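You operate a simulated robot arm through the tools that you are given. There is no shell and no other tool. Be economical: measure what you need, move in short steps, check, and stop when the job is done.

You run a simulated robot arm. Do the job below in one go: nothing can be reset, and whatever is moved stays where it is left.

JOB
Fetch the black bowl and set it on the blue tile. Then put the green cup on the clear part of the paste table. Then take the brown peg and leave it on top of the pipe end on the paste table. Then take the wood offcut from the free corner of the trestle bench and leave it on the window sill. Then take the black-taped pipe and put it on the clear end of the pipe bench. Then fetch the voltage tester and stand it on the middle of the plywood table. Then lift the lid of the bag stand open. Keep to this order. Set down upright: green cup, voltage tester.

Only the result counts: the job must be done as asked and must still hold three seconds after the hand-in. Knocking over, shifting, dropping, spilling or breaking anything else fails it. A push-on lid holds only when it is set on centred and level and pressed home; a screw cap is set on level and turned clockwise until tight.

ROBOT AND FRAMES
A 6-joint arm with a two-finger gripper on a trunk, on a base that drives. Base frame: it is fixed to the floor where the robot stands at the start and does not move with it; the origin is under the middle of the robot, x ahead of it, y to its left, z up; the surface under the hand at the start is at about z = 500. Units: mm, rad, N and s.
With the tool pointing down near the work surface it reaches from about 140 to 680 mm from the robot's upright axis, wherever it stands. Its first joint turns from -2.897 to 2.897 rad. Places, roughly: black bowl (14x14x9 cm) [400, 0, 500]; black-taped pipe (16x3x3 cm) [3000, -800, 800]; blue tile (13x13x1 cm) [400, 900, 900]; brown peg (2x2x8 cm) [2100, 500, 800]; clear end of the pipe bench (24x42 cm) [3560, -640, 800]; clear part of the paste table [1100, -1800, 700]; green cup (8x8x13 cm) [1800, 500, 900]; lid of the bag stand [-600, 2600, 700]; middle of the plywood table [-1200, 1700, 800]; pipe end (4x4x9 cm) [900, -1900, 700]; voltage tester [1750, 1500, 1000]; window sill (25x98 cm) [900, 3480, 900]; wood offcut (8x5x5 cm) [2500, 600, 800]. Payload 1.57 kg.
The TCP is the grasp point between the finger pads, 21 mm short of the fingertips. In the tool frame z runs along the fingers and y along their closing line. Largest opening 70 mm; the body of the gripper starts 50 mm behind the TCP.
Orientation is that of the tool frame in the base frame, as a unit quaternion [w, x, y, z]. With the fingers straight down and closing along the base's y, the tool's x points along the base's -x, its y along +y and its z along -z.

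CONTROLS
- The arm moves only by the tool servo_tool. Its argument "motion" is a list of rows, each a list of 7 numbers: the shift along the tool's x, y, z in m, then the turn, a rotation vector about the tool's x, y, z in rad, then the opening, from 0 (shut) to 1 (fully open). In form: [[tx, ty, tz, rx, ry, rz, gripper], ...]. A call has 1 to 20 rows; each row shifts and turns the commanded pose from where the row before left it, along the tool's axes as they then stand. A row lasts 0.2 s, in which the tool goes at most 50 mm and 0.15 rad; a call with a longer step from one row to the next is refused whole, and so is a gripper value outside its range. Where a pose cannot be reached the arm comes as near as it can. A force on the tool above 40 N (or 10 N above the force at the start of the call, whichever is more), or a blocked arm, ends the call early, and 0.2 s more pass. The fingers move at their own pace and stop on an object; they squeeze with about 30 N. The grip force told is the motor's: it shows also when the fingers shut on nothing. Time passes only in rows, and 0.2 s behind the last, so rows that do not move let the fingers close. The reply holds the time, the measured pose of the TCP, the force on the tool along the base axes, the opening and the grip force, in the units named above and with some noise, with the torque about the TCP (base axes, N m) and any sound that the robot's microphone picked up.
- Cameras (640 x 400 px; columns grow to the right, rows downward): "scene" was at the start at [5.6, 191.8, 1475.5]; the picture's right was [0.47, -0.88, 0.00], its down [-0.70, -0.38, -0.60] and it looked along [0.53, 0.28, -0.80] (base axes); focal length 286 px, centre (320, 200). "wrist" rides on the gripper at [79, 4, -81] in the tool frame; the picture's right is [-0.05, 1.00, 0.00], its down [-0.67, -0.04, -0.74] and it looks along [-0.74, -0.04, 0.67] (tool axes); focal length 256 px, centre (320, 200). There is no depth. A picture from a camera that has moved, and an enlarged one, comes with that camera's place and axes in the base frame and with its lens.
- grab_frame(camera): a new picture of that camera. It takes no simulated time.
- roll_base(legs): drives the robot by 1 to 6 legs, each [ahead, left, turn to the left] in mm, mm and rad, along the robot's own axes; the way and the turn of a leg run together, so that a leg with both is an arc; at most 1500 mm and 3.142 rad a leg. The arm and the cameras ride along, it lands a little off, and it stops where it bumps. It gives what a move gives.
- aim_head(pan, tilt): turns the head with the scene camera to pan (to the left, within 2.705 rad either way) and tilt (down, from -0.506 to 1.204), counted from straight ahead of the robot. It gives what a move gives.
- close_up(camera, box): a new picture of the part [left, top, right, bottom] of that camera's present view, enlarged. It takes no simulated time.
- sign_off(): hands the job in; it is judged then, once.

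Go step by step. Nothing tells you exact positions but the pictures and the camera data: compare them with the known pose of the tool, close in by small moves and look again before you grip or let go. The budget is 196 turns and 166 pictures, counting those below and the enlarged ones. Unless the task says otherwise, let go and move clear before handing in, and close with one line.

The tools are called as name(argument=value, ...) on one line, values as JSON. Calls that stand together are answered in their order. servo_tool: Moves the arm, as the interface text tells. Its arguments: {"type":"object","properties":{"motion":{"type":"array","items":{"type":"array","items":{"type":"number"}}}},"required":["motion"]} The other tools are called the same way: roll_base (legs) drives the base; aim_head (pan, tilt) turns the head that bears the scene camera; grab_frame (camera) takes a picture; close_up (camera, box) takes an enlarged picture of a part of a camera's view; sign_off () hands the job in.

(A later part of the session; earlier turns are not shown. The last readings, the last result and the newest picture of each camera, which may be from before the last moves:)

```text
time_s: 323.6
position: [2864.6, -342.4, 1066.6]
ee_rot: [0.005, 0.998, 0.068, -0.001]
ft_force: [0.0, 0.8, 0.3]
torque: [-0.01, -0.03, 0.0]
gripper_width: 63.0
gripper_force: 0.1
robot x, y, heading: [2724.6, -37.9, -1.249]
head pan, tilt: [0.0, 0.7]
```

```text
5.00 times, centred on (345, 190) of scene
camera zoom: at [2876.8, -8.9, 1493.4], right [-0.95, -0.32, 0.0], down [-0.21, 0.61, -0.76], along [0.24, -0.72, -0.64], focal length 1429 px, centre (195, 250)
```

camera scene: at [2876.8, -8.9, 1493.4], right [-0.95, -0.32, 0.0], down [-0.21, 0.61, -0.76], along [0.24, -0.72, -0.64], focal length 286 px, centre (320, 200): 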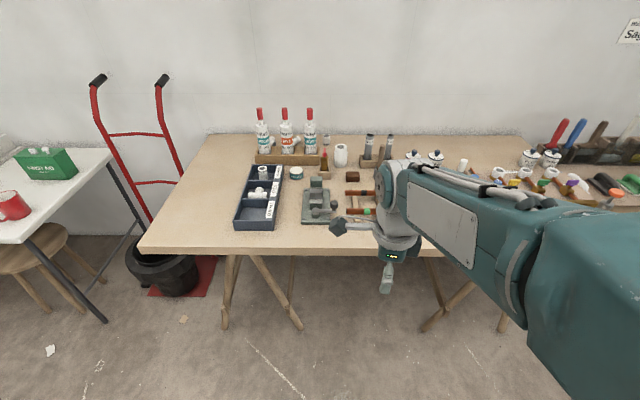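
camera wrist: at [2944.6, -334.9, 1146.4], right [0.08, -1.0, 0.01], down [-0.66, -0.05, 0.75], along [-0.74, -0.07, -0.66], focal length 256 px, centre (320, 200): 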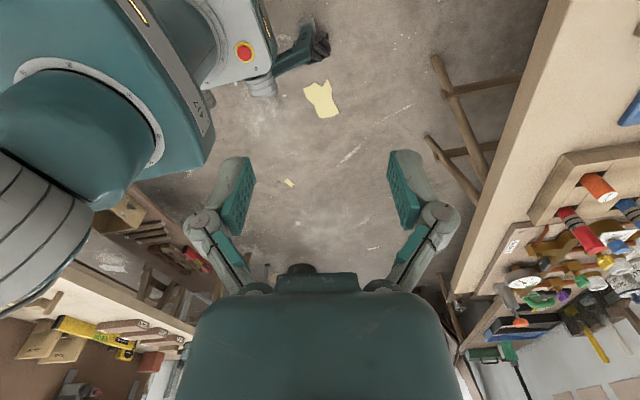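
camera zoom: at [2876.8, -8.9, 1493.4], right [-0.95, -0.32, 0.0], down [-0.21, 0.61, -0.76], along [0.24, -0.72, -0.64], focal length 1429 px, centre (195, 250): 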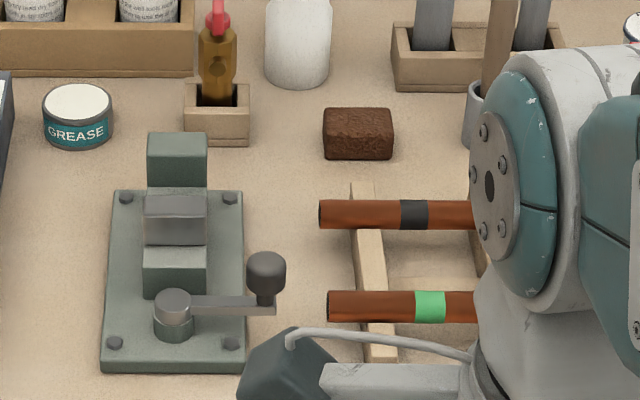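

The black-taped copper pipe lies on a small rack, tape at its middle, about 850 mm ahead. I'll drive in closer and re-measure.

roll_base(legs=[[255, 0, 0]])

aim_head(pan=0.0, tilt=0.85)

grab_frame(camera="scene")

```text
time_s: 325.5
position: [2947.8, -588.0, 1065.6]
ee_rot: [0.005, 0.998, 0.068, -0.001]
ft_force: [0.2, 0.3, 0.1]
torque: [-0.02, 0.03, -0.02]
gripper_width: 63.2
gripper_force: 0.2
robot x, y, heading: [2804.1, -276.7, -1.245]
head pan, tilt: [0.0, 0.7]
```

```text
time_s: 326.2
position: [2947.3, -587.3, 1066.3]
ee_rot: [0.004, 0.998, 0.068, -0.002]
ft_force: [0.0, 0.4, -0.2]
torque: [-0.01, -0.02, 0.03]
gripper_width: 62.8
gripper_force: 0.1
robot x, y, heading: [2805.2, -280.5, -1.247]
head pan, tilt: [0.0, 0.85]
```

```text
67 pictures are left
camera scene: at [2957.9, -247.6, 1481.1], right [-0.95, -0.32, 0.0], down [-0.24, 0.71, -0.66], along [0.21, -0.63, -0.75], focal length 286 px, centre (320, 200)
```

scene: 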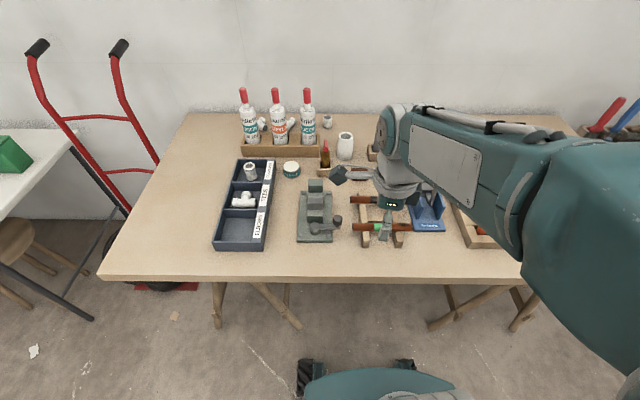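

servo_tool(motion=[[0, 0.043, 0, 0, 0, -0.0925, 0.9], [0, 0.043, 0, 0, 0, -0.0925, 0.9], [0, 0.043, 0, 0, 0, 0, 0.9], [0, 0.043, 0, 0, 0, 0, 0.9], [0, 0.043, 0, 0, 0, 0, 0.9], [0, 0, 0.045, 0, 0, 0, 0.9], [0, 0, 0.045, 0, 0, 0, 0.9], [0, 0, 0, 0, 0, 0, 0.9]])

grab_frame(camera="wrist")

grab_frame(camera="scene")

```text
time_s: 328.0
position: [3004.1, -793.6, 977.4]
ee_rot: [0.004, 0.987, 0.161, -0.002]
ft_force: [0.0, 0.3, 0.3]
torque: [0.04, -0.04, -0.03]
gripper_width: 62.8
gripper_force: 0.0
robot x, y, heading: [2807.0, -279.7, -1.244]
head pan, tilt: [0.0, 0.85]
```

```text
66 pictures are left
camera wrist: at [3081.2, -771.7, 1058.6], right [0.27, -0.96, 0.01], down [-0.64, -0.17, 0.75], along [-0.72, -0.2, -0.66], focal length 256 px, centre (320, 200)
```

wrist: 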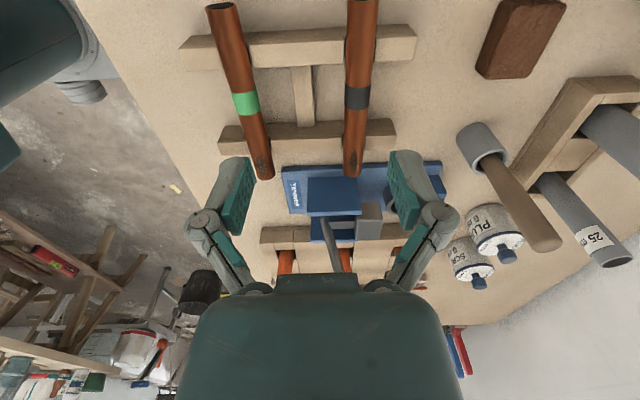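

```text
65 pictures are left
camera scene: at [2958.3, -248.9, 1481.0], right [-0.95, -0.32, 0.0], down [-0.24, 0.71, -0.66], along [0.21, -0.62, -0.75], focal length 286 px, centre (320, 200)
```

scene: 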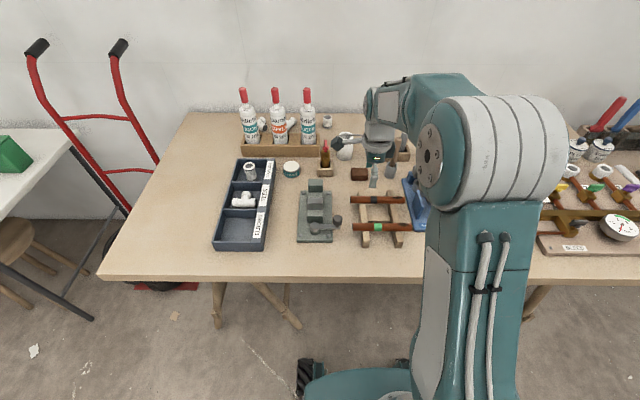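

close_up(camera="scene", box=[330, 170, 426, 245])

close_up(camera="wrist", box=[280, 0, 440, 200])

```text
5.33 times, centred on (378, 208) of scene
camera zoom: at [2958.3, -248.9, 1481.0], right [-0.95, -0.32, 0.0], down [-0.24, 0.71, -0.66], along [0.21, -0.62, -0.75], focal length 1524 px, centre (11, 160)
```

zoom: 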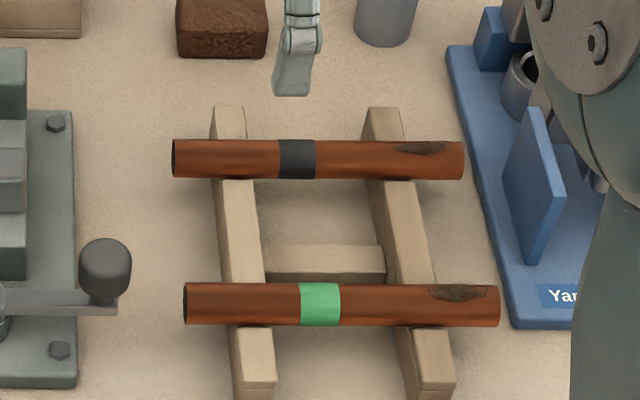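

```text
2.00 times, centred on (360, 100) of wrist
camera zoom: at [3081.2, -771.7, 1058.6], right [0.27, -0.96, 0.01], down [-0.64, -0.17, 0.75], along [-0.72, -0.2, -0.66], focal length 512 px, centre (240, 400)
```

zoom: 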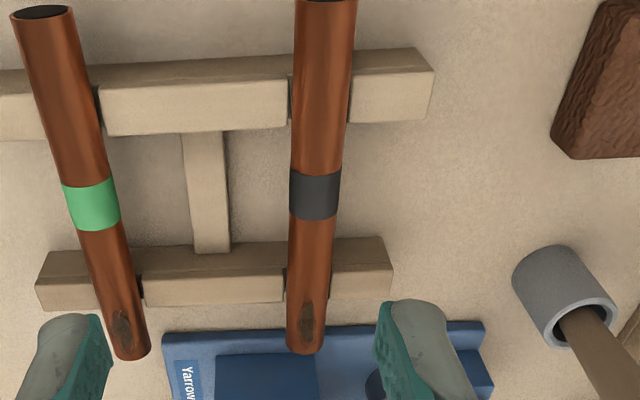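

The pipe's middle is at about [2972, -840, 835], between the rack rails. I'll align and go lower.

servo_tool(motion=[[-0.045, 0.0, 0, 0, 0, 0, 0.9], [0, 0.0334, 0, 0, 0, 0, 0.9], [0, 0, 0.045, 0, 0, 0, 0.9], [0, 0, 0.045, 0, 0, 0, 0.9], [0, 0, 0, 0, 0, 0, 0.9]])

grab_frame(camera="wrist")

close_up(camera="scene", box=[330, 150, 458, 250])

```text
time_s: 329.2
position: [2971.3, -842.8, 889.7]
ee_rot: [0.004, 0.987, 0.16, -0.002]
ft_force: [0.6, -0.2, 0.5]
torque: [-0.02, 0.02, -0.01]
gripper_width: 63.2
gripper_force: 0.0
robot x, y, heading: [2807.1, -276.8, -1.249]
head pan, tilt: [0.0, 0.85]
```

```text
62 pictures are left
camera wrist: at [3048.9, -819.3, 969.9], right [0.27, -0.96, 0.01], down [-0.64, -0.17, 0.75], along [-0.72, -0.2, -0.66], focal length 256 px, centre (320, 200)
```

wrist: 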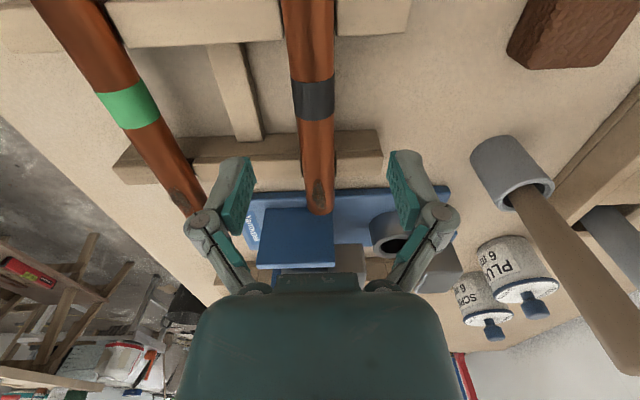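

```text
4.00 times, centred on (394, 200) of scene
camera zoom: at [2958.2, -249.1, 1481.0], right [-0.95, -0.32, 0.0], down [-0.24, 0.71, -0.66], along [0.21, -0.62, -0.75], focal length 1143 px, centre (24, 200)
```

zoom: 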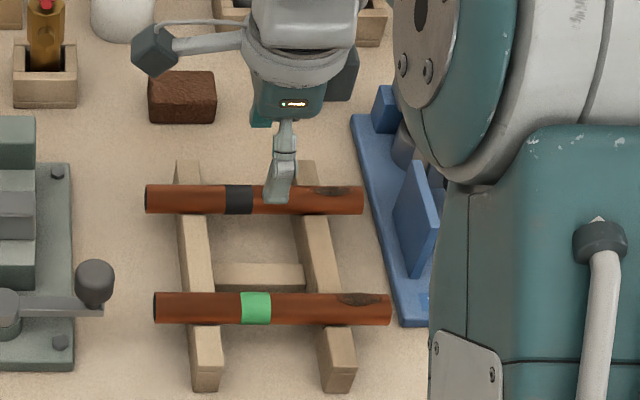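

servo_tool(motion=[[0.003, 0.001, 0.03, 0, 0, 0, 0.9], [0, 0, 0.02, 0, 0, 0, 0.9], [0, 0, 0, 0, 0, 0, 0.9], [0, 0, 0, 0, 0, 0, 0.5], [0, 0, 0, 0, 0, 0, 0.1], [0, 0, 0, 0, 0, 0, 0.1], [0, 0, 0, 0, 0, 0, 0]])

grab_frame(camera="wrist")

```text
time_s: 330.8
position: [2973.7, -841.7, 837.8]
ee_rot: [0.001, 0.987, 0.16, -0.002]
ft_force: [-13.0, 36.5, 7.3]
torque: [0.05, 0.06, -0.14]
gripper_width: 19.7
gripper_force: 29.9
robot x, y, heading: [2808.5, -277.8, -1.247]
head pan, tilt: [0.0, 0.85]
```

```text
60 pictures are left
camera wrist: at [3051.0, -818.9, 918.1], right [0.27, -0.96, 0.0], down [-0.64, -0.18, 0.75], along [-0.72, -0.2, -0.66], focal length 256 px, centre (320, 200)
```

wrist: 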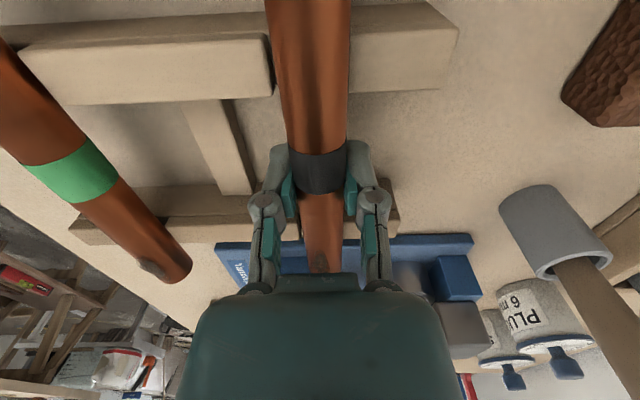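

The pipe is held but its notch is pushing sideways, so I'll ease 3 mm toward me before lifting.

servo_tool(motion=[[0, -0.003, 0, 0, 0, 0, 0], [0, 0, 0, 0, 0, 0, 0]])

```text
time_s: 331.4
position: [2974.9, -841.5, 838.2]
ee_rot: [0.004, 0.987, 0.16, -0.002]
ft_force: [-8.2, 24.3, 0.7]
torque: [0.07, 0.06, -0.25]
gripper_width: 20.2
gripper_force: 30.0
robot x, y, heading: [2806.3, -278.6, -1.242]
head pan, tilt: [0.0, 0.85]
```

servo_tool(motion=[[0, -0.004, 0, 0, 0, 0, 0], [0, 0, 0, 0, 0, 0, 0]])

```text
time_s: 332.0
position: [2972.0, -837.6, 837.8]
ee_rot: [0.006, 0.987, 0.161, -0.002]
ft_force: [0.9, 0.0, -1.0]
torque: [0.03, -0.01, 0.0]
gripper_width: 19.8
gripper_force: 30.4
robot x, y, heading: [2805.0, -281.8, -1.248]
head pan, tilt: [0.0, 0.85]
```

servo_tool(motion=[[0, 0, -0.01, 0, 0, 0, 0], [0, 0, -0.015, 0, 0, 0, 0], [0, 0, -0.03, 0, 0, 0, 0], [0, 0, -0.045, 0, 0, 0, 0], [0, 0, -0.045, 0, 0, 0, 0], [0, 0, -0.045, 0, 0, 0, 0], [0, -0.045, -0.02, 0, 0, 0, 0], [0, -0.045, 0, 0, 0, 0, 0], [0, -0.045, 0, 0, 0, 0, 0], [0, -0.045, 0, 0, 0, 0, 0], [0, -0.045, 0, 0, 0, 0, 0], [0, 0, 0, 0, 0, 0, 0]])

grab_frame(camera="scene")

```text
time_s: 334.6
position: [2903.4, -622.7, 1047.2]
ee_rot: [0.004, 0.987, 0.16, -0.002]
ft_force: [0.0, -0.1, -1.4]
torque: [-0.02, 0.02, 0.02]
gripper_width: 20.1
gripper_force: 30.1
robot x, y, heading: [2805.3, -280.5, -1.245]
head pan, tilt: [0.0, 0.85]
```

```text
59 pictures are left
camera scene: at [2957.7, -247.6, 1481.0], right [-0.95, -0.32, 0.0], down [-0.24, 0.71, -0.66], along [0.21, -0.63, -0.75], focal length 286 px, centre (320, 200)
```

scene: 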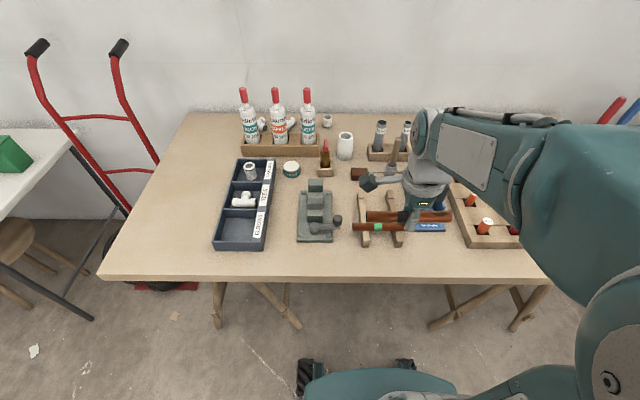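

The rack and the green pipe stayed put. I'll slide left along the bench to its clear end.

roll_base(legs=[[-80, 0, 0], [0, 590, 0], [70, 0, 0]])

grab_frame(camera="scene")

```text
time_s: 339.2
position: [3459.4, -424.4, 1046.7]
ee_rot: [0.005, 0.987, 0.159, -0.001]
ft_force: [-0.7, 0.8, -0.4]
torque: [-0.01, 0.01, -0.03]
gripper_width: 19.8
gripper_force: 30.3
robot x, y, heading: [3364.2, -78.3, -1.248]
head pan, tilt: [0.0, 0.85]
```

```text
58 pictures are left
camera scene: at [3515.6, -49.1, 1481.2], right [-0.95, -0.32, 0.0], down [-0.24, 0.71, -0.66], along [0.21, -0.63, -0.75], focal length 286 px, centre (320, 200)
```

scene: 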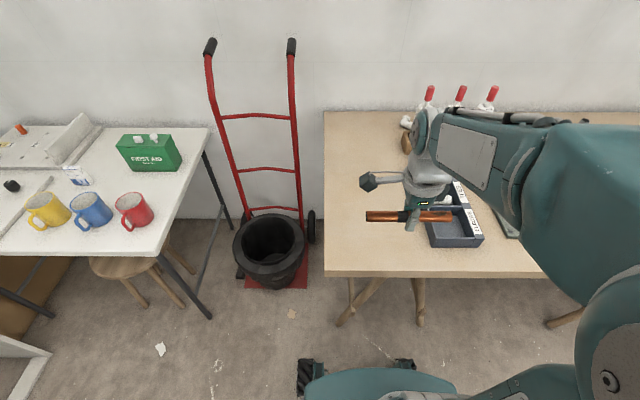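

The clear area's centre is at about [3553, -642]. I'll carry the pipe over it and come down.

servo_tool(motion=[[0.004, 0.047, 0, 0, 0, 0, 0], [0.004, 0.047, 0, 0, 0, 0, 0], [0.004, 0.047, 0, 0, 0, 0, 0], [0.004, 0.047, 0, 0, 0, 0, 0], [0.005, 0.046, 0, 0, 0, 0, 0], [0, 0, 0.045, 0, 0, 0, 0], [0, 0, 0.045, 0, 0, 0, 0], [0, 0, 0.045, 0, 0, 0, 0], [0, 0, 0.045, 0, 0, 0, 0], [0, 0, 0.02, 0, 0, 0, 0], [0, 0, 0, 0, 0, 0, 0]])

close_up(camera="scene", box=[310, 130, 450, 280])

```text
time_s: 341.6
position: [3554.7, -640.2, 848.7]
ee_rot: [0.005, 0.987, 0.159, -0.001]
ft_force: [-0.6, -0.3, -1.1]
torque: [0.03, -0.01, -0.01]
gripper_width: 19.7
gripper_force: 29.9
robot x, y, heading: [3363.6, -79.9, -1.256]
head pan, tilt: [0.0, 0.85]
```

```text
2.67 times, centred on (380, 205) of scene
camera zoom: at [3517.9, -49.9, 1481.0], right [-0.95, -0.32, 0.0], down [-0.24, 0.71, -0.66], along [0.21, -0.63, -0.75], focal length 762 px, centre (160, 187)
```

zoom: 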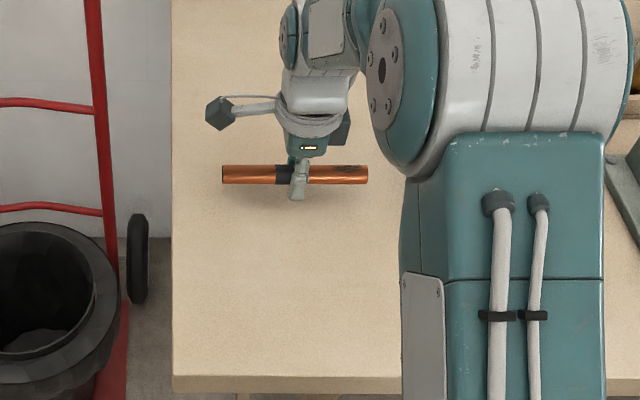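

servo_tool(motion=[[0, 0, 0.01, 0, 0, 0, 0], [0, 0, 0.008, 0, 0, 0, 0], [0, 0, 0, 0, 0, 0, 0]])

servo_tool(motion=[[0, 0, 0.004, 0, 0, 0, 0], [0, 0, 0, 0, 0, 0, 0]])

servo_tool(motion=[[0, 0, 0.003, 0, 0, 0, 0], [0, 0, 0, 0, 0, 0, 0]])

```text
time_s: 342.4
position: [3554.8, -639.6, 830.5]
ee_rot: [0.004, 0.987, 0.159, -0.002]
ft_force: [0.6, 0.1, -1.3]
torque: [-0.01, 0.01, -0.01]
gripper_width: 19.7
gripper_force: 29.7
robot x, y, heading: [3362.2, -77.8, -1.25]
head pan, tilt: [0.0, 0.85]
```

```text
time_s: 343.0
position: [3554.7, -641.7, 827.2]
ee_rot: [0.005, 0.987, 0.159, -0.003]
ft_force: [0.3, 0.4, -0.2]
torque: [0.0, -0.01, 0.02]
gripper_width: 19.8
gripper_force: 30.0
robot x, y, heading: [3367.6, -81.1, -1.245]
head pan, tilt: [0.0, 0.85]
```

```text
time_s: 343.6
position: [3555.1, -639.8, 823.7]
ee_rot: [0.004, 0.987, 0.159, -0.001]
ft_force: [-0.7, 1.1, -1.4]
torque: [0.0, 0.03, -0.01]
gripper_width: 19.6
gripper_force: 30.3
robot x, y, heading: [3368.7, -77.2, -1.249]
head pan, tilt: [0.0, 0.85]
```

servo_tool(motion=[[0, 0, 0.003, 0, 0, 0, 0], [0, 0, 0, 0, 0, 0, 0]])

servo_tool(motion=[[0, 0, 0.002, 0, 0, 0, 0], [0, 0, 0, 0, 0, 0, 0]])

close_up(camera="scene", box=[340, 170, 420, 230])

```text
time_s: 344.2
position: [3554.5, -640.7, 821.4]
ee_rot: [0.005, 0.987, 0.159, -0.002]
ft_force: [-0.3, 0.2, -1.6]
torque: [-0.01, -0.02, 0.0]
gripper_width: 20.0
gripper_force: 29.8
robot x, y, heading: [3364.5, -82.2, -1.254]
head pan, tilt: [0.0, 0.85]
```

```text
time_s: 344.8
position: [3554.9, -641.8, 820.9]
ee_rot: [0.006, 0.987, 0.159, -0.001]
ft_force: [0.0, 5.7, 22.1]
torque: [0.49, 0.05, -0.01]
gripper_width: 20.2
gripper_force: 29.8
robot x, y, heading: [3366.5, -82.8, -1.25]
head pan, tilt: [0.0, 0.85]
```

```text
6.67 times, centred on (380, 200) of scene
camera zoom: at [3517.7, -47.9, 1481.1], right [-0.95, -0.32, 0.0], down [-0.24, 0.71, -0.66], along [0.21, -0.63, -0.75], focal length 1905 px, centre (-80, 200)
```

zoom: 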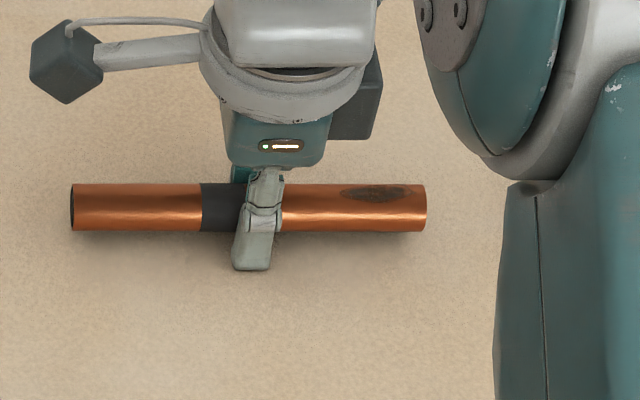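

The fingertips touch the bench. I'll let the pipe settle between barely opened fingers, then open wide and lift.

servo_tool(motion=[[0, 0, -0.001, 0, 0, 0, 0], [0, 0, 0, 0, 0, 0, 0.31], [0, 0, 0, 0, 0, 0, 0.33], [0, 0, 0, 0, 0, 0, 0.35], [0, 0, 0, 0, 0, 0, 0.35], [0, 0, 0, 0, 0, 0, 0.35], [0, 0, 0, 0, 0, 0, 0.4], [0, 0, 0, 0, 0, 0, 0.45], [0, 0, 0, 0, 0, 0, 0.5], [0, 0, 0, 0, 0, 0, 0.5]])

close_up(camera="wrist", box=[200, 60, 440, 280])

```text
time_s: 347.0
position: [3555.3, -642.1, 820.8]
ee_rot: [0.004, 0.987, 0.159, -0.003]
ft_force: [-0.3, 0.0, 0.4]
torque: [0.01, 0.0, -0.02]
gripper_width: 35.2
gripper_force: 0.1
robot x, y, heading: [3367.8, -78.6, -1.249]
head pan, tilt: [0.0, 0.85]
```

```text
1.82 times, centred on (320, 170) of wrist
camera zoom: at [3631.5, -619.7, 900.7], right [0.26, -0.96, 0.01], down [-0.64, -0.17, 0.75], along [-0.72, -0.2, -0.66], focal length 465 px, centre (320, 254)
```

zoom: 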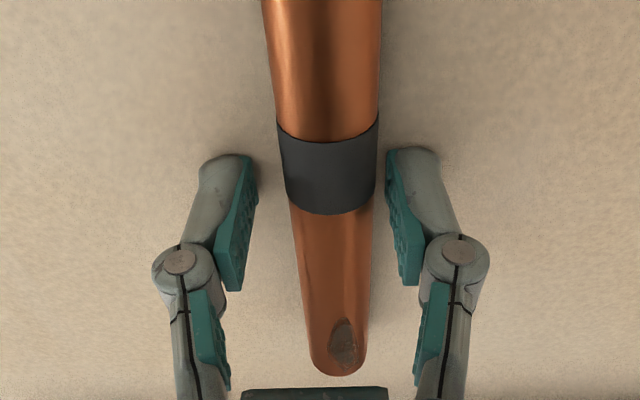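

servo_tool(motion=[[0, 0, 0, 0, 0, 0, 0.7], [0, 0, 0, 0, 0, 0, 0.7], [0, 0, -0.02, 0, 0, 0, 0.7], [0, 0, -0.04, 0, 0, 0, 0.7], [0, 0, -0.045, 0, 0, 0, 0.7], [0, 0, -0.045, 0, 0, 0, 0.7], [0, 0, -0.045, 0, 0, 0, 0.7], [0, 0, -0.03, 0, 0, 0, 0.7], [0, -0.047, 0, 0, 0, 0, 0.7], [0, -0.047, 0, 0, 0, 0, 0.7], [0, -0.047, 0, 0, 0, 0, 0.7], [0, -0.047, 0, 0, 0, 0, 0.7], [0, -0.047, 0, 0, 0, 0, 0.7], [0, 0, 0, 0, 0, 0, 0.7]])

grab_frame(camera="scene")

```text
time_s: 350.0
position: [3478.4, -416.0, 1041.9]
ee_rot: [0.005, 0.987, 0.158, -0.001]
ft_force: [-0.2, -0.3, -0.3]
torque: [-0.02, -0.01, -0.01]
gripper_width: 49.1
gripper_force: 0.0
robot x, y, heading: [3366.7, -81.0, -1.249]
head pan, tilt: [0.0, 0.85]
```

```text
54 pictures are left
camera scene: at [3517.3, -48.3, 1481.0], right [-0.95, -0.32, 0.0], down [-0.24, 0.71, -0.66], along [0.21, -0.63, -0.75], focal length 286 px, centre (320, 200)
```

scene: 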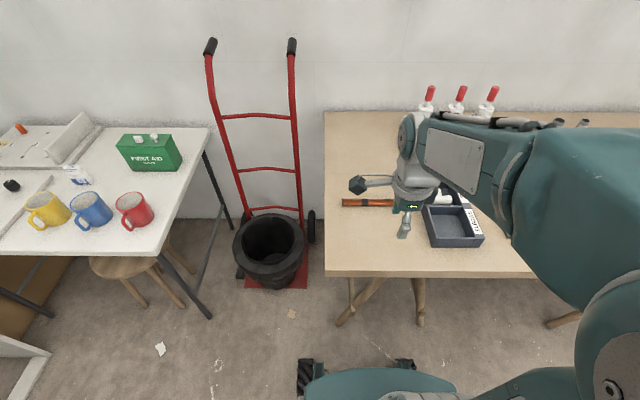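

The pipe stays in the clear end. Next I'll return to the left aisle for the voltage tester, reversing along the known route so that I end up facing the tool table.

roll_base(legs=[[-370, 0, 0], [0, 480, 0], [-1500, 0, 0], [-920, 0, 0]])

```text
time_s: 366.1
position: [3061.4, 2346.9, 1042.3]
ee_rot: [0.004, 0.988, 0.154, -0.002]
ft_force: [-0.1, -0.5, 0.4]
torque: [-0.02, 0.01, -0.01]
gripper_width: 48.9
gripper_force: 0.0
robot x, y, heading: [2953.3, 2683.1, -1.251]
head pan, tilt: [0.0, 0.85]
```

roll_base(legs=[[0, -1480, 0]])

aim_head(pan=0.0, tilt=0.65)

grab_frame(camera="scene")

```text
time_s: 373.6
position: [1632.9, 1878.0, 1041.7]
ee_rot: [0.005, 0.987, 0.16, -0.002]
ft_force: [-0.6, -1.1, 0.0]
torque: [0.0, 0.05, -0.01]
gripper_width: 48.9
gripper_force: 0.0
robot x, y, heading: [1520.5, 2212.7, -1.246]
head pan, tilt: [0.0, 0.85]
```

```text
time_s: 374.3
position: [1631.1, 1876.3, 1042.1]
ee_rot: [0.004, 0.987, 0.16, -0.002]
ft_force: [0.1, 0.6, 0.2]
torque: [0.04, -0.01, 0.04]
gripper_width: 49.0
gripper_force: 0.1
robot x, y, heading: [1514.0, 2214.2, -1.248]
head pan, tilt: [0.0, 0.649]
```

```text
53 pictures are left
camera scene: at [1672.2, 2236.9, 1497.6], right [-0.95, -0.32, 0.0], down [-0.19, 0.57, -0.8], along [0.25, -0.75, -0.61], focal length 286 px, centre (320, 200)
```

scene: 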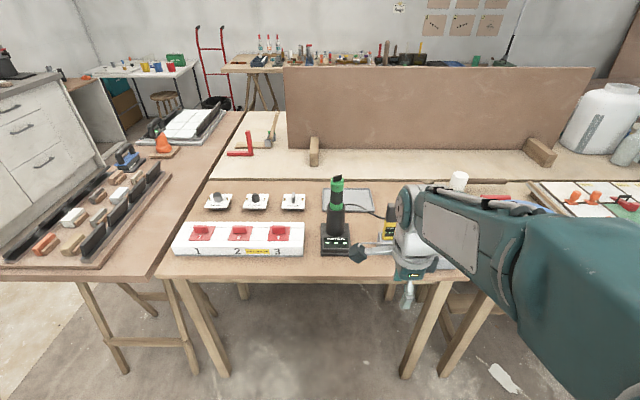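

close_up(camera="scene", box=[300, 160, 460, 280])

grab_frame(camera="wrist")

```text
3.33 times, centred on (380, 220) of scene
camera zoom: at [1672.2, 2236.9, 1497.6], right [-0.95, -0.32, 0.0], down [-0.19, 0.57, -0.8], along [0.25, -0.75, -0.61], focal length 952 px, centre (120, 133)
```

zoom: 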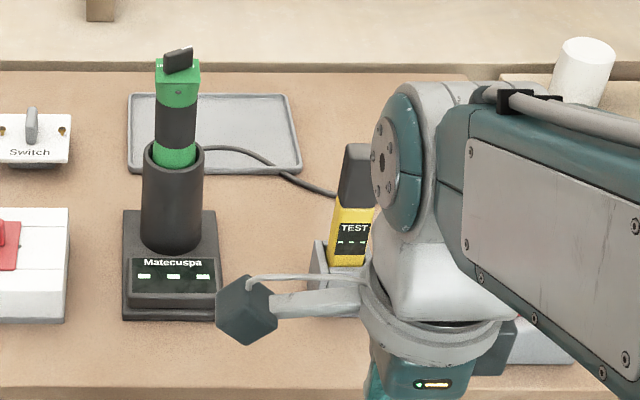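

```text
51 pictures are left
camera wrist: at [1707.5, 1899.5, 1122.4], right [0.26, -0.96, 0.01], down [-0.64, -0.17, 0.75], along [-0.72, -0.2, -0.66], focal length 256 px, centre (320, 200)
```

wrist: 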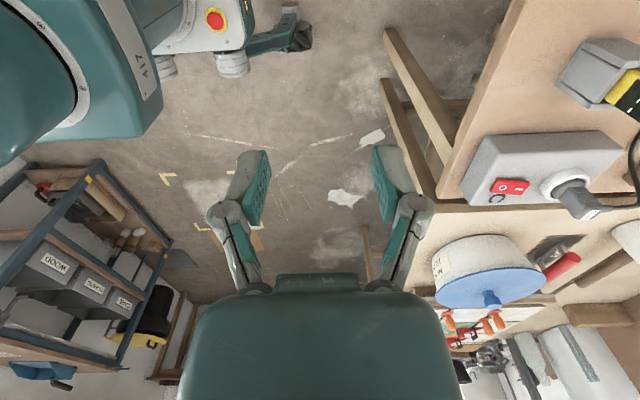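

The tester is the yellow/black one with the "TEST" display, sitting in a grey cradle. I'll shift right and closer for a clear view.

roll_base(legs=[[190, -150, 0]])

aim_head(pan=0.0, tilt=0.75)

close_up(camera="scene", box=[240, 130, 440, 280])

```text
time_s: 376.1
position: [1555.9, 1649.1, 1041.7]
ee_rot: [0.005, 0.987, 0.162, -0.004]
ft_force: [0.9, 0.3, -1.0]
torque: [0.0, 0.05, 0.05]
gripper_width: 49.0
gripper_force: 0.1
robot x, y, heading: [1437.4, 1982.7, -1.243]
head pan, tilt: [0.0, 0.649]
```

```text
time_s: 376.8
position: [1553.8, 1648.7, 1042.4]
ee_rot: [0.005, 0.987, 0.162, -0.002]
ft_force: [0.3, 0.6, -0.2]
torque: [-0.01, 0.02, -0.01]
gripper_width: 49.1
gripper_force: 0.1
robot x, y, heading: [1438.6, 1985.4, -1.248]
head pan, tilt: [0.0, 0.75]
```

```text
2.67 times, centred on (340, 205) of scene
camera zoom: at [1594.5, 2013.2, 1488.8], right [-0.95, -0.32, 0.0], down [-0.22, 0.65, -0.73], along [0.23, -0.69, -0.68], focal length 762 px, centre (267, 187)
```

zoom: 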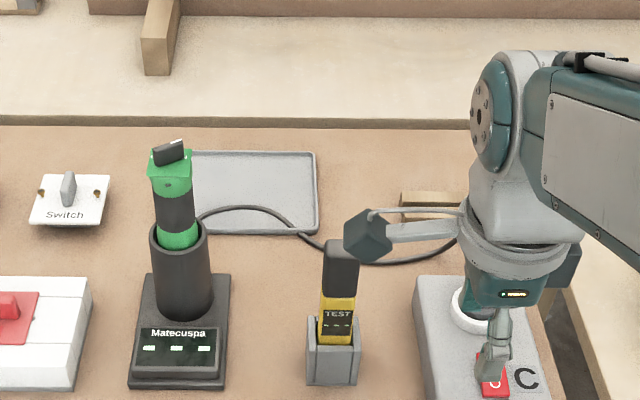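

servo_tool(motion=[[0, 0, -0.045, 0, 0, 0, 1], [0, 0, -0.045, 0, 0, 0, 1], [0, 0, -0.02, 0, 0, 0, 1], [0.03, 0.034, 0, 0, 0, 0, 1], [0.03, 0.034, 0, 0, 0, 0, 1], [0.03, 0.034, 0, 0, 0, 0, 1], [0, 0, 0, 0, 0, 0, 1]])

grab_frame(camera="wrist")

close_up(camera="scene", box=[280, 130, 440, 280])

```text
time_s: 378.4
position: [1667.0, 1582.4, 1152.6]
ee_rot: [0.004, 0.987, 0.161, -0.002]
ft_force: [-0.2, 0.1, 0.4]
torque: [0.0, 0.04, 0.01]
gripper_width: 69.9
gripper_force: 0.0
robot x, y, heading: [1437.3, 1983.4, -1.242]
head pan, tilt: [0.0, 0.75]
```

```text
49 pictures are left
camera wrist: at [1744.2, 1604.2, 1231.5], right [0.27, -0.96, 0.01], down [-0.64, -0.17, 0.75], along [-0.72, -0.21, -0.66], focal length 256 px, centre (320, 200)
```

wrist: 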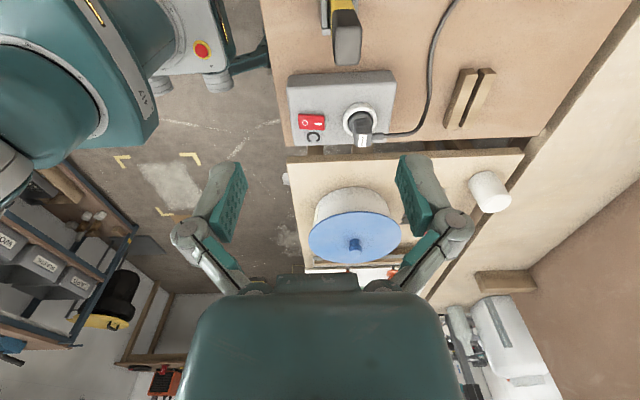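

```text
2.67 times, centred on (360, 205) of scene
camera zoom: at [1591.6, 2011.7, 1489.0], right [-0.95, -0.32, 0.0], down [-0.22, 0.65, -0.73], along [0.23, -0.69, -0.68], focal length 762 px, centre (213, 187)
```

zoom: 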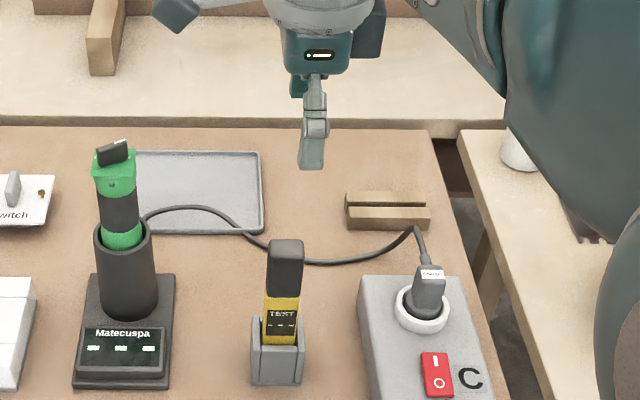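

The tester's top is at about [1674, 1561, 998], roughly 31 × 24 mm. I'll line up above and check.

servo_tool(motion=[[0, 0.022, 0, 0, 0, 0, 1], [0, 0, 0.04, 0, 0, 0, 1], [0, 0, 0.04, 0, 0, 0, 1], [0, 0, 0.03, 0, 0, 0, 1], [0, 0, 0, 0, 0, 0, 1]])

grab_frame(camera="wrist")

close_up(camera="scene", box=[280, 130, 440, 280])

```text
time_s: 379.6
position: [1677.1, 1559.5, 1043.4]
ee_rot: [0.005, 0.987, 0.162, -0.002]
ft_force: [0.5, -0.8, 0.0]
torque: [0.0, -0.03, -0.01]
gripper_width: 70.1
gripper_force: 0.0
robot x, y, heading: [1437.3, 1984.1, -1.247]
head pan, tilt: [0.0, 0.75]
```

```text
47 pictures are left
camera wrist: at [1753.9, 1581.9, 1123.0], right [0.27, -0.96, 0.01], down [-0.64, -0.17, 0.75], along [-0.72, -0.21, -0.66], focal length 256 px, centre (320, 200)
```

wrist: 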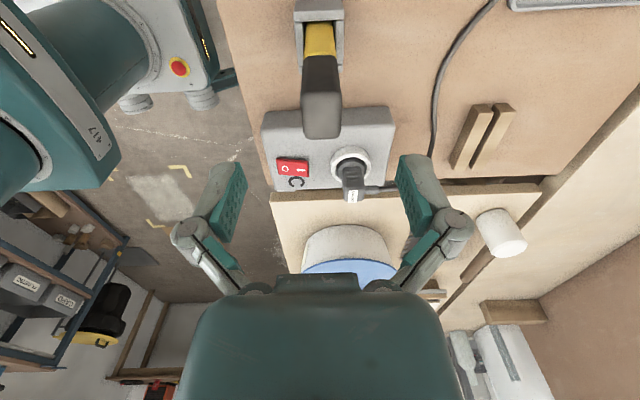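

```text
2.67 times, centred on (360, 205) of scene
camera zoom: at [1591.7, 2011.5, 1489.0], right [-0.95, -0.32, 0.0], down [-0.22, 0.65, -0.73], along [0.23, -0.69, -0.68], focal length 762 px, centre (213, 187)
```

zoom: 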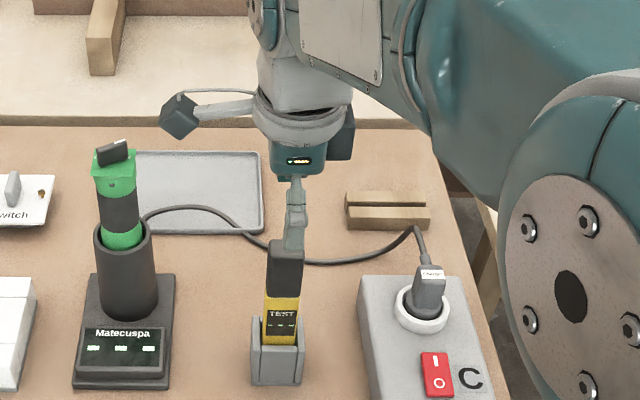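

Tester is centred under the gripper. I'll descend and grip.

servo_tool(motion=[[0, 0, 0.03, 0, 0, 0, 1], [0, 0, 0.03, 0, 0, 0, 1], [0, 0, 0.023, 0, 0, 0, 1], [0, 0, 0, 0, 0, 0, 1], [0, 0, 0, 0, 0, 0, 0.5], [0, 0, 0, 0, 0, 0, 0.2], [0, 0, 0, 0, 0, 0, 0.1], [0, 0, 0, 0, 0, 0, 0.1]])

grab_frame(camera="wrist")

close_up(camera="scene", box=[280, 130, 440, 280])

```text
time_s: 381.4
position: [1677.0, 1559.3, 963.0]
ee_rot: [0.005, 0.987, 0.161, -0.002]
ft_force: [-0.2, -1.2, 18.6]
torque: [-0.22, -0.09, -0.02]
gripper_width: 23.5
gripper_force: 30.3
robot x, y, heading: [1436.0, 1986.8, -1.249]
head pan, tilt: [0.0, 0.75]
```

```text
45 pictures are left
camera wrist: at [1753.3, 1581.9, 1042.5], right [0.27, -0.96, 0.01], down [-0.64, -0.17, 0.75], along [-0.72, -0.21, -0.66], focal length 256 px, centre (320, 200)
```

wrist: 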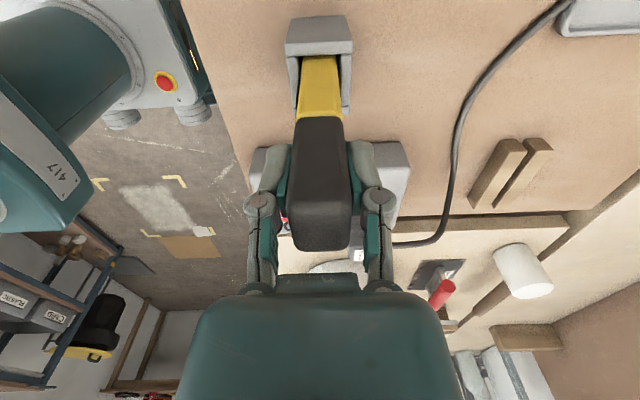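

```text
2.67 times, centred on (360, 205) of scene
camera zoom: at [1591.1, 2012.3, 1489.1], right [-0.95, -0.32, 0.0], down [-0.22, 0.65, -0.73], along [0.23, -0.69, -0.68], focal length 762 px, centre (213, 187)
```

zoom: 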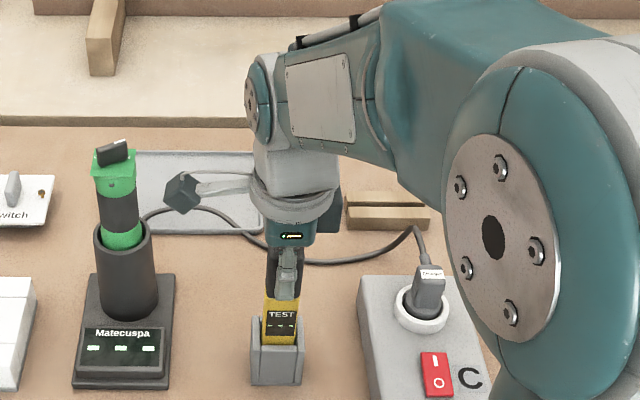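

Gripped. I'll lift it straight out of the cradle.

servo_tool(motion=[[0, 0, -0.01, 0, 0, 0, 0], [0, 0, -0.015, 0, 0, 0, 0], [0, 0, -0.025, 0, 0, 0, 0], [0, 0, -0.03, 0, 0, 0, 0], [0, 0, -0.04, 0, 0, 0, 0], [0, 0, -0.04, 0, 0, 0, 0], [0, 0, -0.04, 0, 0, 0, 0], [0, 0, -0.03, 0, 0, 0, 0], [0, 0, 0, 0, 0, 0, 0]])

close_up(camera="scene", box=[280, 80, 440, 280])

grab_frame(camera="wrist")

```text
time_s: 383.4
position: [1675.8, 1559.6, 1189.4]
ee_rot: [0.004, 0.987, 0.162, -0.002]
ft_force: [0.1, -1.0, -0.8]
torque: [0.01, 0.01, 0.0]
gripper_width: 23.2
gripper_force: 29.9
robot x, y, heading: [1438.3, 1982.8, -1.245]
head pan, tilt: [0.0, 0.75]
```

```text
2.00 times, centred on (360, 180) of scene
camera zoom: at [1591.6, 2011.6, 1489.0], right [-0.95, -0.32, 0.0], down [-0.22, 0.65, -0.73], along [0.23, -0.69, -0.68], focal length 572 px, centre (240, 240)
```

zoom: 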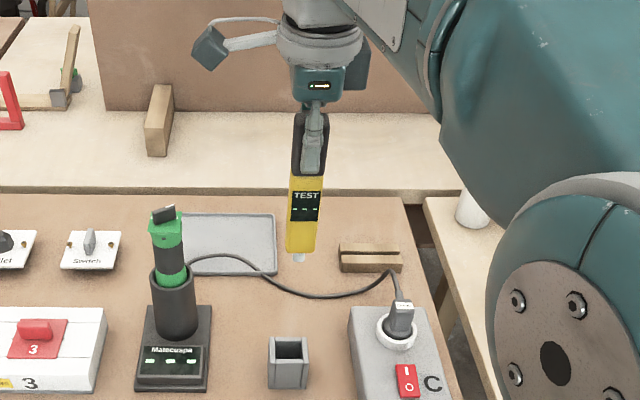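

```text
42 pictures are left
camera wrist: at [1752.6, 1582.7, 1269.5], right [0.27, -0.96, 0.01], down [-0.64, -0.17, 0.75], along [-0.72, -0.2, -0.66], focal length 256 px, centre (320, 200)
```

wrist: 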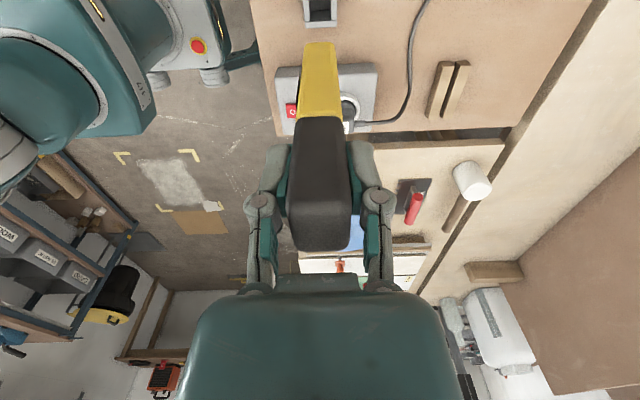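

close_up(camera="scene", box=[370, 125, 410, 150])

close_up(camera="scene", box=[370, 130, 420, 220])

```text
16.00 times, centred on (390, 138) of scene
camera zoom: at [1591.6, 2011.6, 1489.0], right [-0.95, -0.32, 0.0], down [-0.22, 0.65, -0.73], along [0.23, -0.69, -0.68], focal length 4572 px, centre (-800, 1200)
```

zoom: 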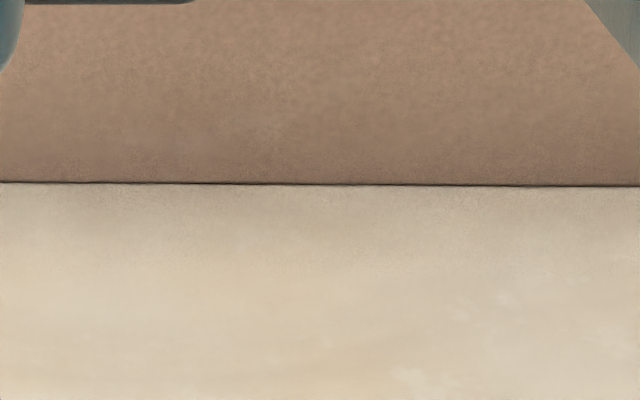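

```text
4.44 times, centred on (395, 175) of scene
camera zoom: at [1591.6, 2011.6, 1489.0], right [-0.95, -0.32, 0.0], down [-0.22, 0.65, -0.73], along [0.23, -0.69, -0.68], focal length 1270 px, centre (-13, 311)
```

zoom: 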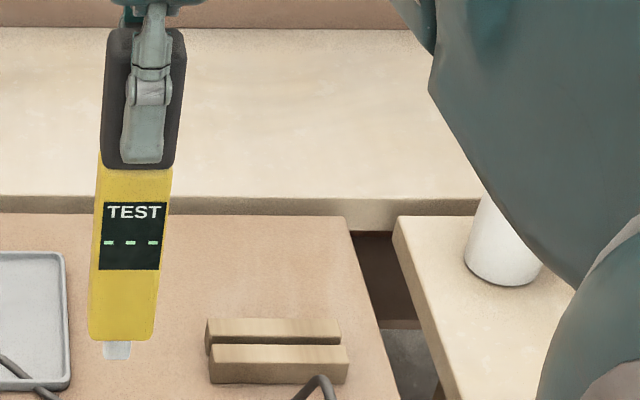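

The tester has a small foot at its bottom, so it must be set down exactly vertical. I'll retract and drive back along the aisle to the plywood table.

servo_tool(motion=[[-0.03, -0.03, 0, 0, 0, 0, 0], [-0.03, -0.03, 0, 0, 0, 0, 0], [-0.03, -0.03, 0, 0, 0, 0, 0], [0, -0.03, 0, 0, 0, 0, 0], [0, 0, 0, 0, 0, 0, 0]])

roll_base(legs=[[-560, 0, 0], [0, -1500, 0], [0, -560, 0], [0, 0, -1.571]])

aim_head(pan=0.0, tilt=0.65)

grab_frame(camera="scene")

```text
time_s: 384.6
position: [1552.7, 1645.8, 1190.0]
ee_rot: [0.004, 0.987, 0.162, -0.002]
ft_force: [0.0, -0.4, -1.4]
torque: [0.03, -0.02, 0.0]
gripper_width: 22.9
gripper_force: 29.9
robot x, y, heading: [1435.0, 1985.7, -1.245]
head pan, tilt: [0.0, 0.75]
```

```text
time_s: 401.5
position: [-1055.5, 1727.6, 1190.7]
ee_rot: [0.002, 0.819, -0.574, -0.005]
ft_force: [-0.6, -0.6, -2.2]
torque: [0.03, 0.01, 0.01]
gripper_width: 23.2
gripper_force: 29.8
robot x, y, heading: [-718.2, 1853.5, -2.789]
head pan, tilt: [0.0, 0.75]
```

```text
time_s: 402.2
position: [-1055.1, 1728.1, 1190.6]
ee_rot: [0.002, 0.818, -0.575, -0.005]
ft_force: [0.1, 0.0, -1.4]
torque: [-0.01, -0.01, 0.02]
gripper_width: 23.2
gripper_force: 30.0
robot x, y, heading: [-719.9, 1849.6, -2.79]
head pan, tilt: [0.0, 0.649]
```

```text
39 pictures are left
camera scene: at [-693.1, 1697.3, 1497.6], right [-0.34, 0.94, 0.0], down [0.57, 0.21, -0.8], along [-0.75, -0.27, -0.61], focal length 286 px, centre (320, 200)
```

scene: 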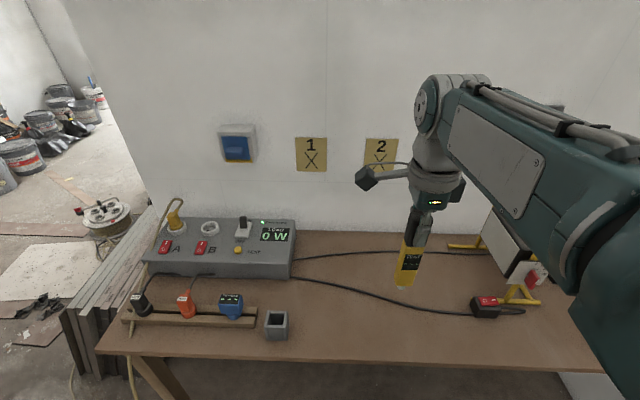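

The middle of the plywood table is free between two cables, at about [-1249, 1696]. I'll carry the tester there, above.

servo_tool(motion=[[-0.007, 0.0387, 0, 0, 0, 0, 0], [-0.007, 0.0387, 0, 0, 0, 0, 0], [-0.007, 0.0387, 0, 0, 0, 0, 0], [-0.007, 0.0387, 0, 0, 0, 0, 0], [-0.007, 0.0387, 0, 0, 0, 0, 0], [0, 0, 0.045, 0, 0, 0, 0], [0, 0, 0.045, 0, 0, 0, 0], [0, 0, 0.045, 0, 0, 0, 0], [0, 0, 0.045, 0, 0, 0, 0], [0, 0, 0, 0, 0, 0, 0]])

close_up(camera="scene", box=[290, 190, 490, 340])

grab_frame(camera="wrist")

```text
time_s: 404.4
position: [-1248.9, 1695.2, 1013.4]
ee_rot: [0.003, 0.819, -0.574, -0.004]
ft_force: [-0.2, 0.1, -0.8]
torque: [0.0, 0.01, 0.0]
gripper_width: 23.2
gripper_force: 29.6
robot x, y, heading: [-718.7, 1852.6, -2.791]
head pan, tilt: [0.0, 0.649]
```

```text
2.67 times, centred on (390, 265) of scene
camera zoom: at [-694.3, 1697.1, 1497.6], right [-0.34, 0.94, 0.0], down [0.57, 0.21, -0.8], along [-0.75, -0.27, -0.61], focal length 762 px, centre (133, 27)
```

zoom: 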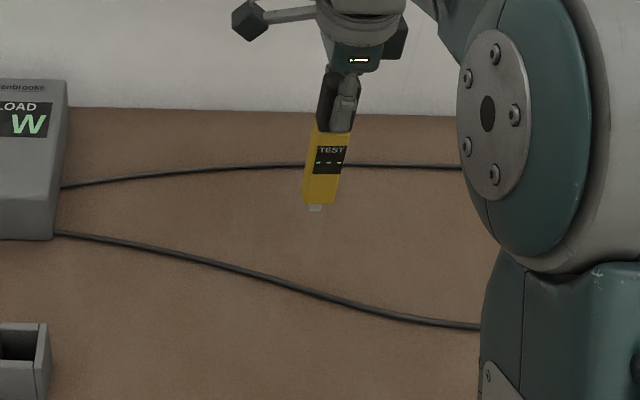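

```text
37 pictures are left
camera wrist: at [-1225.7, 1620.4, 1093.4], right [-0.96, -0.29, 0.01], down [-0.19, 0.64, 0.75], along [-0.22, 0.71, -0.66], focal length 256 px, centre (320, 200)
```

wrist: 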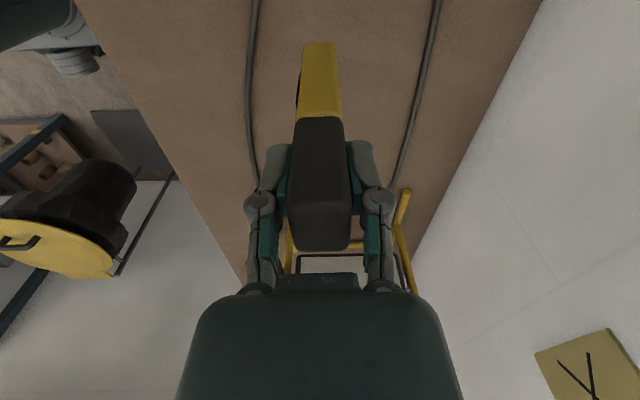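

servo_tool(motion=[[0, 0, 0.025, 0, 0, 0, 0], [0, 0, 0.018, 0, 0, 0, 0], [0, 0, 0, 0, 0, 0, 0]])

servo_tool(motion=[[0, 0, 0.004, 0, 0, 0, 0], [0, 0, 0, 0, 0, 0, 0]])

servo_tool(motion=[[0, 0, 0.003, 0, 0, 0, 0], [0, 0, 0, 0, 0, 0, 0]])

```text
time_s: 405.2
position: [-1250.1, 1696.0, 969.3]
ee_rot: [0.002, 0.819, -0.574, -0.005]
ft_force: [0.1, -0.3, -1.0]
torque: [0.0, -0.04, -0.02]
gripper_width: 23.3
gripper_force: 29.8
robot x, y, heading: [-720.5, 1850.3, -2.788]
head pan, tilt: [0.0, 0.649]
```

```text
time_s: 405.8
position: [-1252.1, 1695.6, 965.8]
ee_rot: [0.001, 0.818, -0.575, -0.004]
ft_force: [0.0, -0.2, -1.3]
torque: [0.02, -0.01, 0.02]
gripper_width: 23.2
gripper_force: 30.3
robot x, y, heading: [-719.3, 1849.5, -2.791]
head pan, tilt: [0.0, 0.649]
```

```text
time_s: 406.4
position: [-1251.7, 1694.5, 962.9]
ee_rot: [0.002, 0.819, -0.574, -0.004]
ft_force: [0.2, 0.0, -0.8]
torque: [-0.01, -0.04, -0.02]
gripper_width: 23.3
gripper_force: 29.3
robot x, y, heading: [-716.9, 1850.8, -2.792]
head pan, tilt: [0.0, 0.649]
```

servo_tool(motion=[[0, 0, 0.003, 0, 0, 0, 0], [0, 0, 0, 0, 0, 0, 0]])

servo_tool(motion=[[0, 0, 0.002, 0, 0, 0, 0], [0, 0, 0, 0, 0, 0, 0]])

close_up(camera="scene", box=[330, 200, 430, 300])

```text
time_s: 407.0
position: [-1252.6, 1696.1, 960.4]
ee_rot: [0.002, 0.819, -0.574, -0.005]
ft_force: [-0.8, -0.9, -0.9]
torque: [-0.01, -0.03, 0.01]
gripper_width: 23.1
gripper_force: 29.4
robot x, y, heading: [-717.9, 1850.8, -2.794]
head pan, tilt: [0.0, 0.649]
```

```text
time_s: 407.6
position: [-1252.2, 1694.7, 956.8]
ee_rot: [0.003, 0.819, -0.574, -0.006]
ft_force: [1.9, -0.3, 10.7]
torque: [0.07, -0.36, 0.03]
gripper_width: 23.0
gripper_force: 30.0
robot x, y, heading: [-717.3, 1849.7, -2.791]
head pan, tilt: [0.0, 0.649]
```

```text
4.00 times, centred on (380, 250) of scene
camera zoom: at [-693.5, 1697.3, 1497.7], right [-0.34, 0.94, 0.0], down [0.57, 0.21, -0.8], along [-0.75, -0.27, -0.61], focal length 1143 px, centre (80, 0)
```

zoom: 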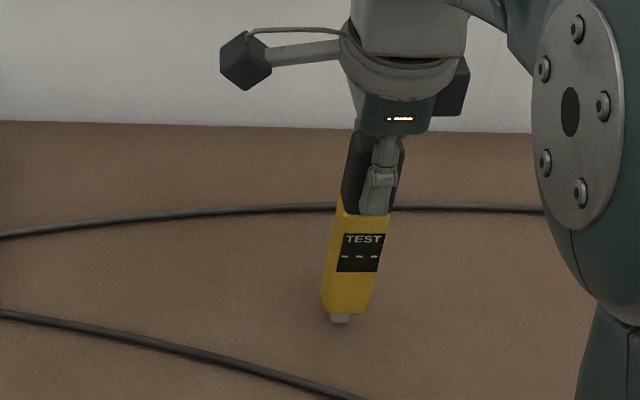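

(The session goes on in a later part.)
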